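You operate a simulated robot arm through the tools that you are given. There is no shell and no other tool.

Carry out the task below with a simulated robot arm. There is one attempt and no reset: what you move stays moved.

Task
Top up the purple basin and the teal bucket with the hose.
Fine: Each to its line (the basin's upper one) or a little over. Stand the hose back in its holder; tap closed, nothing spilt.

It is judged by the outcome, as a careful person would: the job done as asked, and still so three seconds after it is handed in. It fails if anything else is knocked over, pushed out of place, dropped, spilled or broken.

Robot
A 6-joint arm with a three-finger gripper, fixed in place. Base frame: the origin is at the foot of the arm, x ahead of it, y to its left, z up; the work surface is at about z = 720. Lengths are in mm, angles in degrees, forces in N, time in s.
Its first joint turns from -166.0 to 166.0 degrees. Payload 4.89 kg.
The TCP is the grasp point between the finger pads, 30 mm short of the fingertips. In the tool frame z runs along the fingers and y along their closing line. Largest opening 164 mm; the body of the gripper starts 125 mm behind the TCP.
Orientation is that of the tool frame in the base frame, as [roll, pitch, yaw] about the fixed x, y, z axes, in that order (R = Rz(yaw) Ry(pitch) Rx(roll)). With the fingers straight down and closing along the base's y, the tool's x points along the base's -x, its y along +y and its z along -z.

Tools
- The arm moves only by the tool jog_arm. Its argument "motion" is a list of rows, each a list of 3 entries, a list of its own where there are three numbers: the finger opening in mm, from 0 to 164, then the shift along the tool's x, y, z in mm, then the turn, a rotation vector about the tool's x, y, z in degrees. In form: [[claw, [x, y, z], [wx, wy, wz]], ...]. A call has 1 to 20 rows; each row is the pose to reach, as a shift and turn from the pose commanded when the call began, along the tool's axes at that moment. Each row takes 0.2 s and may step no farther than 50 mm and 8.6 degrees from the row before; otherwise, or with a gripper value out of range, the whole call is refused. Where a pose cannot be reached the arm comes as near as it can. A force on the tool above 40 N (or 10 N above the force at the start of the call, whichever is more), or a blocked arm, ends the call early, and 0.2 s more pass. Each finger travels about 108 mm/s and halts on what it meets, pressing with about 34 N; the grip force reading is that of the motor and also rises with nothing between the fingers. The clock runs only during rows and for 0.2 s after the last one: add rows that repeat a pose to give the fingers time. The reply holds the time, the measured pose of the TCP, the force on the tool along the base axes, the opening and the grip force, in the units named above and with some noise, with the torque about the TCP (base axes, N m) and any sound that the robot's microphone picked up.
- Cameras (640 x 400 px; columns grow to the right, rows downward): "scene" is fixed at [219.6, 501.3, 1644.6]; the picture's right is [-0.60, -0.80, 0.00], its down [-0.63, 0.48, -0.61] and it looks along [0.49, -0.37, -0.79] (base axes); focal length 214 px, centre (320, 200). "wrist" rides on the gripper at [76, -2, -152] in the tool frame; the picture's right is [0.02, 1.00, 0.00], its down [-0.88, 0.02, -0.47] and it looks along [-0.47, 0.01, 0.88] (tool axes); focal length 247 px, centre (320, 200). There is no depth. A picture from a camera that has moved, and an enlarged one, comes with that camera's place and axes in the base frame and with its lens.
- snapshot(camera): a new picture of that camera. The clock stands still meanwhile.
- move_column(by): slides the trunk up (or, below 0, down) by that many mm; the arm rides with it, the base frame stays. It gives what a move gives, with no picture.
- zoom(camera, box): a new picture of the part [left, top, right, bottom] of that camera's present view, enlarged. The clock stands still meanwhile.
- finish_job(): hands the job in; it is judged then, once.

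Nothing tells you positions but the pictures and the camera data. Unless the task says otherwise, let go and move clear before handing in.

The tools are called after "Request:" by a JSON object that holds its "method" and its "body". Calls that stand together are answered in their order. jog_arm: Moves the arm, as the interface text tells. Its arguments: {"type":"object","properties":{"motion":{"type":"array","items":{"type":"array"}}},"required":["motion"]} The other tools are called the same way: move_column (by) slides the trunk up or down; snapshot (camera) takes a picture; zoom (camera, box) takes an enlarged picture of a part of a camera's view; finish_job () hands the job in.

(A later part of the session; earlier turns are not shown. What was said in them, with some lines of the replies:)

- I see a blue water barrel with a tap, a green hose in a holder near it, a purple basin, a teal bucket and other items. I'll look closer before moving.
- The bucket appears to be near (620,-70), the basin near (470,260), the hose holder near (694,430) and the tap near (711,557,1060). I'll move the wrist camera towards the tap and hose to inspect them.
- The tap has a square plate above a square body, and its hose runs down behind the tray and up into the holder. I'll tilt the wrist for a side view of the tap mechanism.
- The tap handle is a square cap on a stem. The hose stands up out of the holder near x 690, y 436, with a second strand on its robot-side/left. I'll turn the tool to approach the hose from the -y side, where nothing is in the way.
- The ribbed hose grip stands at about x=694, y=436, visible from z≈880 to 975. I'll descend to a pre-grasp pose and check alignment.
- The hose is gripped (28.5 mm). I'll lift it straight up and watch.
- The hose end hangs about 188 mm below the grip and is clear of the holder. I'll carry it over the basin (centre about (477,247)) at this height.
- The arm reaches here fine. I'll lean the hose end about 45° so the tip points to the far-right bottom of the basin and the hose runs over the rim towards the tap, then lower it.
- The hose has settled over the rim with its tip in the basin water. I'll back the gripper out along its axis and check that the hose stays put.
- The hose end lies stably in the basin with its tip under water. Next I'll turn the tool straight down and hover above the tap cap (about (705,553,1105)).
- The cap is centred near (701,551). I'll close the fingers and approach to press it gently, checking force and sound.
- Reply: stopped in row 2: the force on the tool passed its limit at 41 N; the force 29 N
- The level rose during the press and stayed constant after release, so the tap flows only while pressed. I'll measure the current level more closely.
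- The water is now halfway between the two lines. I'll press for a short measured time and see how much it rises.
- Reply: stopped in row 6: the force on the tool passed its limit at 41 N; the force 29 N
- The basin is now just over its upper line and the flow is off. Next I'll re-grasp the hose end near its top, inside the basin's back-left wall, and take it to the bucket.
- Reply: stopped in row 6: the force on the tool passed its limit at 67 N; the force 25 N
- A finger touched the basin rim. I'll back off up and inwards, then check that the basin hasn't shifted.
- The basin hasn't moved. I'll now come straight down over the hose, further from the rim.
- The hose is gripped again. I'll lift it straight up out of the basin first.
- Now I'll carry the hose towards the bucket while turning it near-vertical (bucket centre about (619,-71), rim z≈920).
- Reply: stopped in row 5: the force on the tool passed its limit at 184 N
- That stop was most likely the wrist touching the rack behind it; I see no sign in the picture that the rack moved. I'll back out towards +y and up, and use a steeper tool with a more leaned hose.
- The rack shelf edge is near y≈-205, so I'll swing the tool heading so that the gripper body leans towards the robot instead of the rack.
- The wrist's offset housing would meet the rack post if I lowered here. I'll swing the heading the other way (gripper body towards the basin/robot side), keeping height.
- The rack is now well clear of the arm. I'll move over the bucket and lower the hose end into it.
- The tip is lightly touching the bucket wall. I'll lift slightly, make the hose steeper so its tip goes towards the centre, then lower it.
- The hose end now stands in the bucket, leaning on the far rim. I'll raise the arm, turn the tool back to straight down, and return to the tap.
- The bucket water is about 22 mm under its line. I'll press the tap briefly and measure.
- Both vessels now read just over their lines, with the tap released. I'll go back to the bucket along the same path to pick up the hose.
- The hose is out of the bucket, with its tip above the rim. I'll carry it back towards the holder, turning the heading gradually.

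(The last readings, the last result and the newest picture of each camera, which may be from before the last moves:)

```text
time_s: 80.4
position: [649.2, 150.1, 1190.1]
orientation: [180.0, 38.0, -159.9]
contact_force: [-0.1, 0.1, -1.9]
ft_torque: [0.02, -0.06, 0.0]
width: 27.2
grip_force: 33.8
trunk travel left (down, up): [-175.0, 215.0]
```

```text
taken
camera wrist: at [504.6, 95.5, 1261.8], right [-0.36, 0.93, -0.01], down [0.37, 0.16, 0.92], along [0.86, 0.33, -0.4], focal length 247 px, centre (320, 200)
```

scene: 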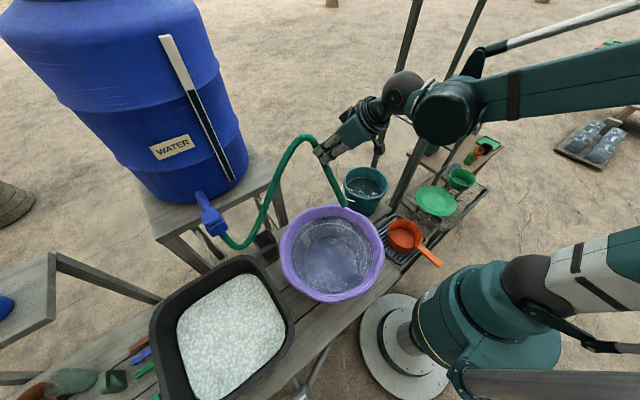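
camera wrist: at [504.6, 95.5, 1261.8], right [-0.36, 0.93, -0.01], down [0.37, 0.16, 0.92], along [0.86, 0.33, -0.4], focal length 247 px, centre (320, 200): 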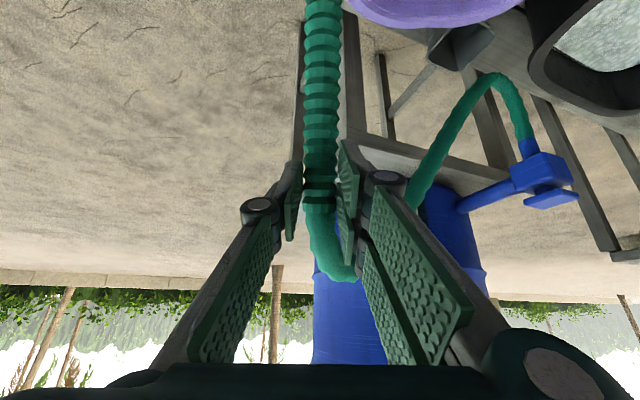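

Request:
{"method": "jog_arm", "body": {"motion": [[10, [-7.9, 14.1, 6.2], [-4.79, 0, -6.13]], [10, [-15.8, 28.2, 12.3], [-9.58, 0, -12.27]], [10, [-23.7, 42.3, 18.5], [-14.37, 0, -18.4]], [10, [-31.6, 56.4, 24.7], [-19.16, 0, -24.53]], [10, [-39.4, 70.4, 30.8], [-23.94, 0, -30.67]], [10, [-47.3, 84.5, 37], [-28.73, 0, -36.8]], [10, [-55.2, 98.6, 43.2], [-33.52, 0, -42.93]], [10, [-63.1, 112.7, 49.3], [-38.31, 0, -49.07]], [10, [-71, 126.8, 55.5], [-43.1, 0, -55.2]], [10, [-71, 126.8, 55.5], [-43.1, 0, -55.2]]]}}

Request:
{"method": "snapshot", "body": {"camera": "wrist"}}

Request:
{"method": "zoom", "body": {"camera": "scene", "box": [190, 100, 400, 280]}}

```text
time_s: 82.6
position: [692.0, 300.9, 1189.6]
orientation: [180.0, 38.0, -90.0]
contact_force: [1.4, 0.5, -2.8]
ft_torque: [0.08, 0.07, 0.06]
width: 27.2
grip_force: 34.1
trunk travel left (down, up): [-175.0, 215.0]
```

```text
taken
camera wrist: at [692.0, 146.5, 1261.7], right [-1.0, -0.02, -0.01], down [-0.02, 0.4, 0.92], along [-0.01, 0.92, -0.4], focal length 247 px, centre (320, 200)
```

wrist: 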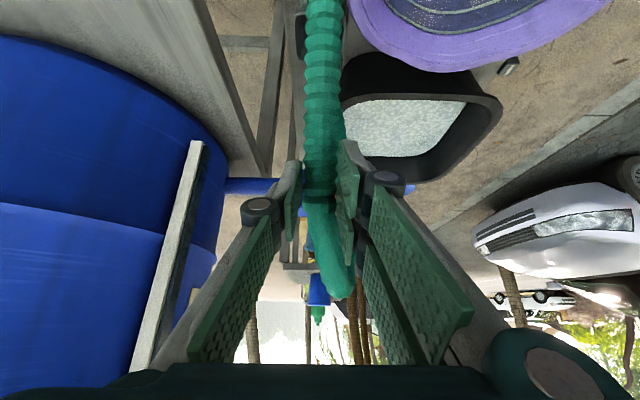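

```text
2.22 times, centred on (295, 190) of scene
camera zoom: at [219.6, 501.3, 1644.6], right [-0.6, -0.8, 0.0], down [-0.63, 0.48, -0.61], along [0.49, -0.37, -0.79], focal length 477 px, centre (376, 222)
```

zoom: 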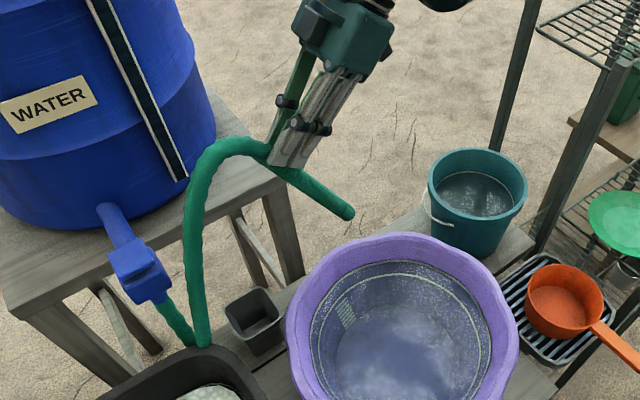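

Request:
{"method": "jog_arm", "body": {"motion": [[10, [-26.8, -0.5, 21], [0, -5, 0]], [10, [-53.6, -1, 41.9], [0, -10, 0]], [10, [-80.4, -1.5, 62.9], [0, -15, 0]], [10, [-107.2, -2, 83.8], [0, -20, 0]], [10, [-107.2, -2, 83.8], [0, -20, 0]]]}}

Request:
{"method": "snapshot", "body": {"camera": "wrist"}}

Request:
{"method": "zoom", "body": {"camera": "scene", "box": [210, 150, 330, 270]}}

```text
time_s: 83.8
position: [691.6, 437.6, 1190.8]
orientation: [179.8, 58.2, -90.1]
contact_force: [0.4, 0.5, -1.8]
ft_torque: [0.0, 0.04, 0.07]
width: 27.2
grip_force: 34.1
trunk travel left (down, up): [-175.0, 215.0]
```

```text
taken
camera wrist: at [692.1, 267.3, 1204.6], right [-1.0, -0.01, -0.02], down [-0.02, 0.06, 1.0], along [-0.01, 1.0, -0.06], focal length 247 px, centre (320, 200)
```

wrist: 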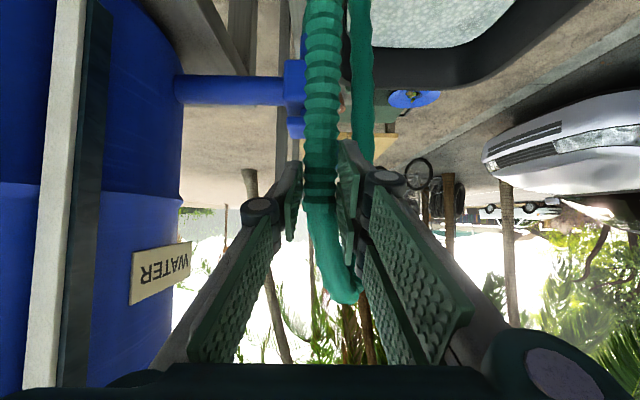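

```text
3.33 times, centred on (270, 210) of scene
camera zoom: at [219.6, 501.3, 1644.6], right [-0.6, -0.8, 0.0], down [-0.63, 0.48, -0.61], along [0.49, -0.37, -0.79], focal length 715 px, centre (487, 167)
```

zoom: 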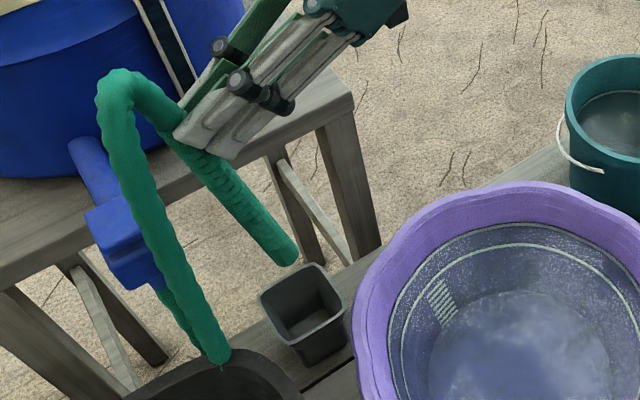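

The hose end hangs vertically above the holder, which I place at about (694,436) with its top at z≈820. I'll lower to just above the rim and check.

Request:
{"method": "jog_arm", "body": {"motion": [[10, [29.8, -2.4, 18.4], [0, 0, 0]], [10, [59.5, -2.4, 36.9], [0, 0, 0]], [10, [89.3, -2.4, 55.3], [0, 0, 0]], [10, [89.3, -2.4, 55.3], [0, 0, 0]]]}}

Request:
{"method": "snapshot", "body": {"camera": "wrist"}}

Request:
{"method": "zoom", "body": {"camera": "scene", "box": [230, 190, 310, 270]}}

```text
time_s: 84.8
position: [693.3, 436.4, 1085.1]
orientation: [179.9, 58.0, -90.0]
contact_force: [-0.2, 0.9, -1.8]
ft_torque: [0.02, 0.03, 0.11]
width: 27.1
grip_force: 34.1
trunk travel left (down, up): [-175.0, 215.0]
```

```text
taken
camera wrist: at [695.2, 267.0, 1098.9], right [-1.0, -0.01, -0.02], down [-0.02, 0.06, 1.0], along [-0.01, 1.0, -0.06], focal length 247 px, centre (320, 200)
```

wrist: 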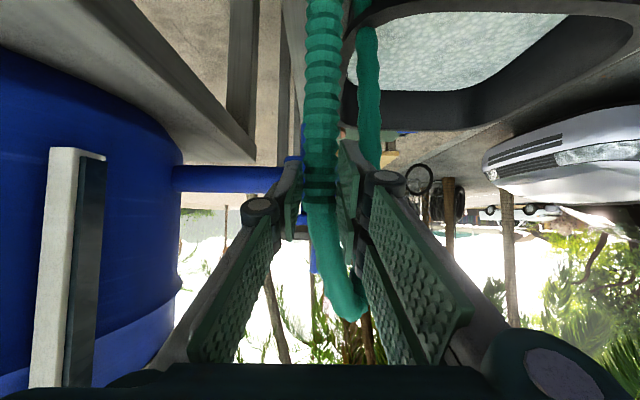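

```text
5.00 times, centred on (270, 230) of scene
camera zoom: at [219.6, 501.3, 1644.6], right [-0.6, -0.8, 0.0], down [-0.63, 0.48, -0.61], along [0.49, -0.37, -0.79], focal length 1072 px, centre (570, 50)
```

zoom: 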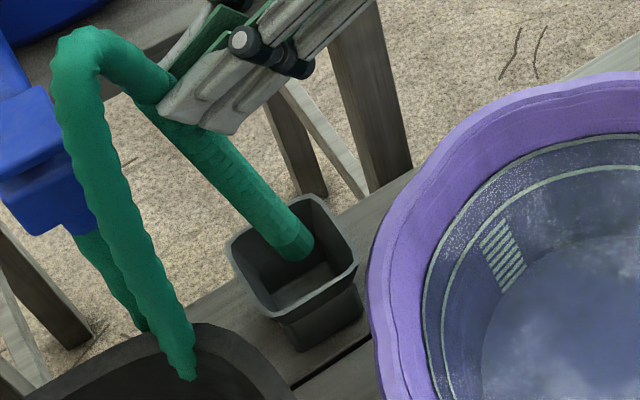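

Request:
{"method": "jog_arm", "body": {"motion": [[10, [15.9, -4, 9.8], [0, 0, 0]], [10, [31.7, -4, 19.7], [0, 0, 0]], [10, [47.6, -4, 29.5], [0, 0, 0]], [10, [63.5, -4, 39.3], [0, 0, 0]], [10, [79.3, -4, 49.2], [0, 0, 0]], [10, [91, -4, 56.5], [0, 0, 0]]]}}

Request:
{"method": "snapshot", "body": {"camera": "wrist"}}

Request:
{"method": "zoom", "body": {"camera": "scene", "box": [230, 190, 310, 270]}}

```text
time_s: 86.2
position: [697.3, 435.4, 978.2]
orientation: [-179.9, 58.1, -89.9]
contact_force: [-0.6, 1.0, -2.6]
ft_torque: [-0.04, -0.06, -0.11]
width: 27.2
grip_force: 33.9
trunk travel left (down, up): [-175.0, 215.0]
```

```text
taken
camera wrist: at [698.7, 266.0, 992.2], right [-1.0, -0.01, -0.02], down [-0.02, 0.06, 1.0], along [-0.01, 1.0, -0.06], focal length 247 px, centre (320, 200)
```

wrist: 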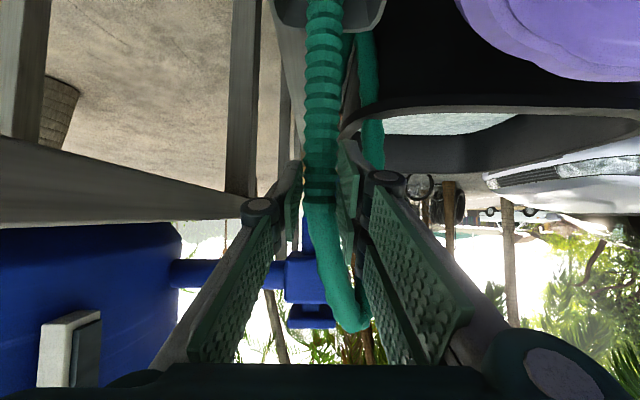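

```text
5.00 times, centred on (270, 230) of scene
camera zoom: at [219.6, 501.3, 1644.6], right [-0.6, -0.8, 0.0], down [-0.63, 0.48, -0.61], along [0.49, -0.37, -0.79], focal length 1072 px, centre (570, 50)
```

zoom: 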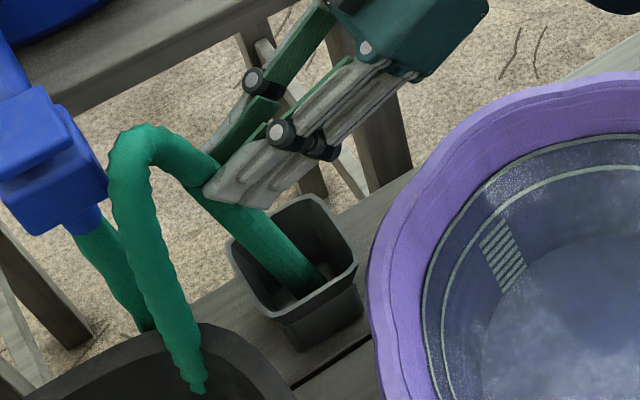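

Request:
{"method": "jog_arm", "body": {"motion": [[10, [4, 0, 2.5], [0, 0, 0]], [10, [8, 0, 5], [0, 0, 0]], [10, [11, 0, 6.8], [0, 0, 0]]]}}

```text
time_s: 86.7
position: [697.0, 436.3, 974.8]
orientation: [179.9, 58.5, -89.9]
contact_force: [2.3, 3.0, 25.7]
ft_torque: [0.73, -0.47, -0.05]
width: 27.4
grip_force: 33.7
trunk travel left (down, up): [-175.0, 215.0]
stopped in row 2: the force on the tool passed its limit at 48 N (the readings are from after the stop); the commanded pose is now the measured one
```

The hose tip has reached the bottom of the holder. I'll ease off slightly and release.

Request:
{"method": "jog_arm", "body": {"motion": [[10, [-1.7, 0, -1], [0, 0, 0]], [22, [-1.7, 0, -1], [0, 0, 0]], [30, [-1.7, 0, -1], [0, 0, 0]], [38, [-1.7, 0, -1], [0, 0, 0]], [46, [-1.7, 0, -1], [0, 0, 0]], [46, [-1.7, 0, -1], [0, 0, 0]]]}}

Request:
{"method": "snapshot", "body": {"camera": "wrist"}}

Request:
{"method": "zoom", "body": {"camera": "scene", "box": [230, 190, 310, 270]}}

```text
time_s: 88.1
position: [699.6, 436.6, 975.7]
orientation: [179.9, 58.4, -90.1]
contact_force: [0.2, 0.1, -0.2]
ft_torque: [-0.01, 0.02, 0.0]
width: 46.1
grip_force: 0.1
trunk travel left (down, up): [-175.0, 215.0]
```

```text
taken
camera wrist: at [698.7, 266.5, 989.4], right [-1.0, -0.01, -0.02], down [-0.02, 0.06, 1.0], along [-0.01, 1.0, -0.06], focal length 247 px, centre (320, 200)
```

wrist: 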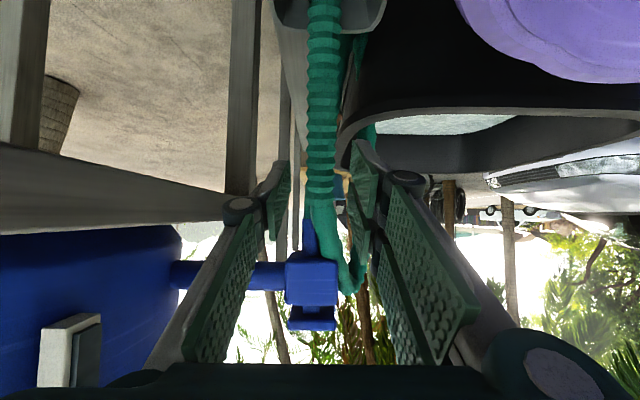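

```text
5.00 times, centred on (270, 230) of scene
camera zoom: at [219.6, 501.3, 1644.6], right [-0.6, -0.8, 0.0], down [-0.63, 0.48, -0.61], along [0.49, -0.37, -0.79], focal length 1072 px, centre (570, 50)
```

zoom: 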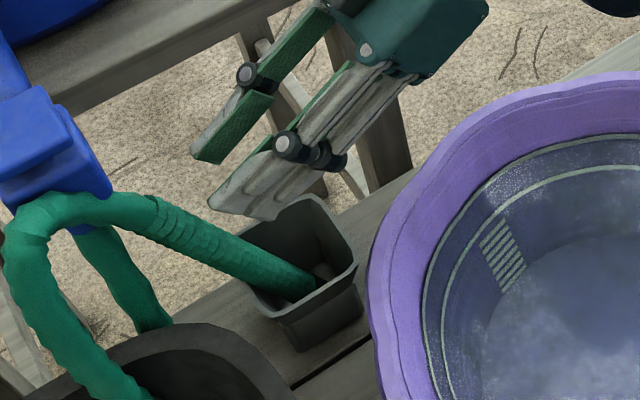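

The hose stands in the holder, leaning about 15–20° against its rim. I'll back off and check that it is stable.

Request:
{"method": "jog_arm", "body": {"motion": [[46, [0, 0, -30], [0, 0, 0]], [50, [-10, 0, -70], [0, 0, 0]], [60, [-30, 0, -110], [0, 0, 0]], [60, [-60, 0, -150], [0, 0, 0]], [60, [-90, 0, -170], [0, 0, 0]], [60, [-90, 0, -170], [0, 0, 0]], [60, [-90, 0, -170], [0, 0, 0]]]}}

Request:
{"method": "snapshot", "body": {"camera": "wrist"}}

Request:
{"method": "zoom", "body": {"camera": "scene", "box": [190, 180, 310, 280]}}

```text
time_s: 89.7
position: [697.8, 337.4, 1141.8]
orientation: [179.9, 58.3, -90.0]
contact_force: [-0.1, 0.6, 0.6]
ft_torque: [0.01, -0.01, -0.08]
width: 60.1
grip_force: 0.1
trunk travel left (down, up): [-175.0, 215.0]
```

```text
taken
camera wrist: at [699.0, 168.4, 1155.8], right [-1.0, -0.01, -0.02], down [-0.02, 0.06, 1.0], along [-0.01, 1.0, -0.06], focal length 247 px, centre (320, 200)
```

wrist: 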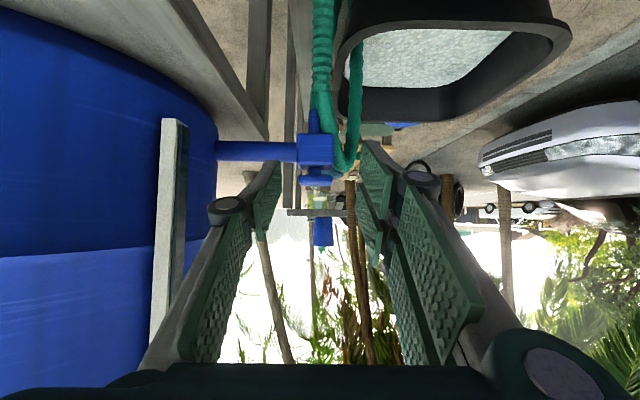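

```text
4.00 times, centred on (250, 230) of scene
camera zoom: at [219.6, 501.3, 1644.6], right [-0.6, -0.8, 0.0], down [-0.63, 0.48, -0.61], along [0.49, -0.37, -0.79], focal length 858 px, centre (600, 80)
```

zoom: 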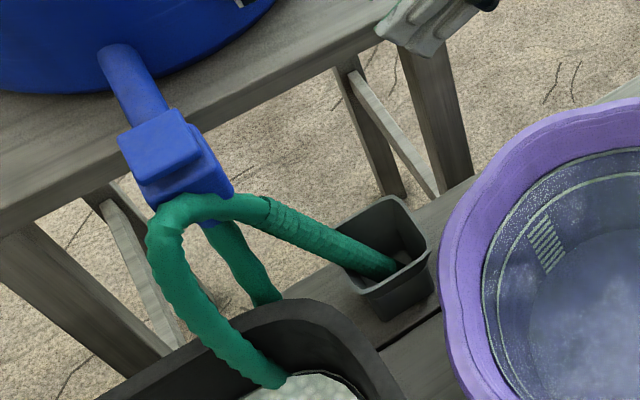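

Request:
{"method": "jog_arm", "body": {"motion": [[60, [-30, 0, -25], [0, 0, 0]], [60, [-60, 0, -50], [0, 0, 0]], [60, [-90, 0, -75], [0, 0, 0]], [60, [-90, 0, -75], [0, 0, 0]], [60, [-90, 0, -75], [0, 0, 0]], [60, [-90, 0, -75], [0, 0, 0]], [60, [-90, 0, -75], [0, 0, 0]], [60, [-90, 0, -75], [0, 0, 0]]]}}

Request:
{"method": "snapshot", "body": {"camera": "scene"}}

Request:
{"method": "zoom", "body": {"camera": "scene", "box": [190, 180, 310, 280]}}

Request:
{"method": "zoom", "body": {"camera": "scene", "box": [345, 170, 385, 195]}}

Request:
{"method": "zoom", "body": {"camera": "scene", "box": [318, 210, 350, 230]}}

Request:
{"method": "zoom", "body": {"camera": "scene", "box": [370, 50, 510, 250]}}

```text
time_s: 91.5
position: [699.3, 321.9, 1256.7]
orientation: [179.8, 58.3, -89.9]
contact_force: [0.2, 1.0, 0.0]
ft_torque: [0.02, -0.02, 0.0]
width: 59.8
grip_force: 0.1
trunk travel left (down, up): [-175.0, 215.0]
```

```text
taken
```

scene: 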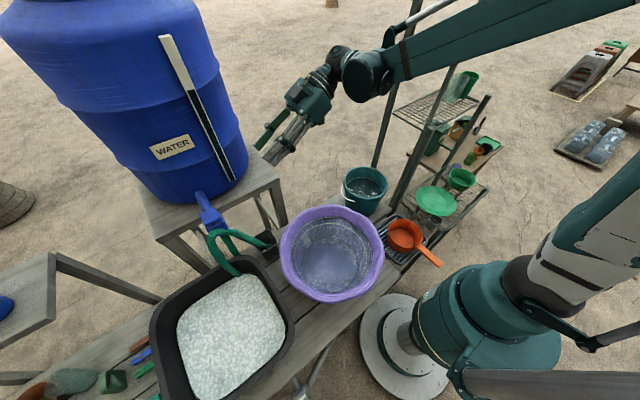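

```text
4.00 times, centred on (250, 230) of scene
camera zoom: at [219.6, 501.3, 1644.6], right [-0.6, -0.8, 0.0], down [-0.63, 0.48, -0.61], along [0.49, -0.37, -0.79], focal length 858 px, centre (600, 80)
```

zoom: 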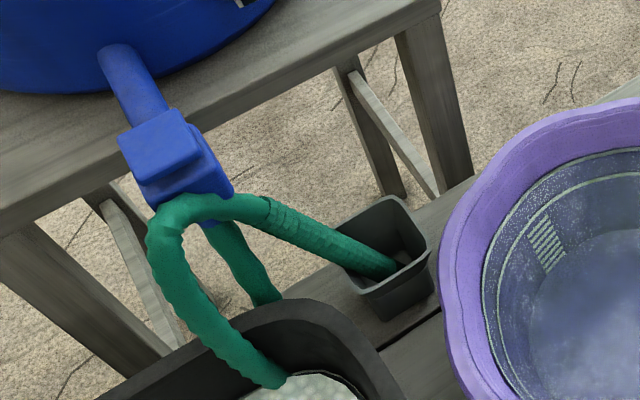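

```text
16.00 times, centred on (365, 182) of scene
camera zoom: at [219.6, 501.3, 1644.6], right [-0.6, -0.8, 0.0], down [-0.63, 0.48, -0.61], along [0.49, -0.37, -0.79], focal length 3432 px, centre (-400, 480)
```

zoom: 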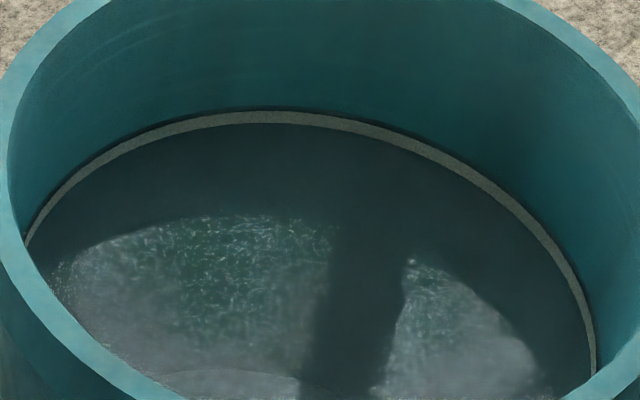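

```text
16.00 times, centred on (334, 220) of scene
camera zoom: at [219.6, 501.3, 1644.6], right [-0.6, -0.8, 0.0], down [-0.63, 0.48, -0.61], along [0.49, -0.37, -0.79], focal length 3432 px, centre (96, -120)
```

zoom: 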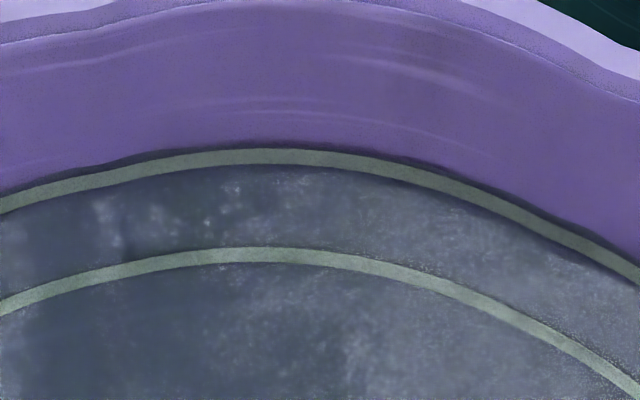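

```text
2.00 times, centred on (440, 150) of scene
camera zoom: at [219.6, 501.3, 1644.6], right [-0.6, -0.8, 0.0], down [-0.63, 0.48, -0.61], along [0.49, -0.37, -0.79], focal length 429 px, centre (80, 300)
```

zoom: 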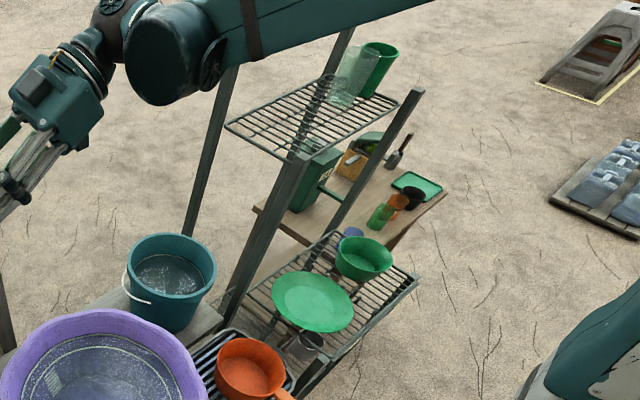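

I've checked the final pictures. The basin is just over its upper line and the bucket just over its line. The tap cap is up, and the hose end rests stably in its holder, leaning on the rim. Everything on the rack is still standing and the arm is clear, so I'm handing in.

Request:
{"method": "finish_job", "body": {}}

```text
The job is handed in.
```

I topped up both vessels: the basin is just over its upper line and the bucket just over its line. I've handed the job in, but no verdict came back. The tap only flows while its cap is pressed, so it is closed, and I saw no spilled water in the final pictures.

- **Hose:** it is back in its holder but leaning roughly 15–20° against the rim, less upright than at the start. It stayed put for the few seconds I watched after letting go.
- **Contacts along the way:**
    - A finger touched the basin rim. The basin did not move.
    - The arm hit something beside the bucket hard enough to stop (184 N), most likely the rack. The rack and everything on it look unmoved.
    - The hose tip pressed lightly on the bucket wall, and the bucket may have shifted about 4 mm.
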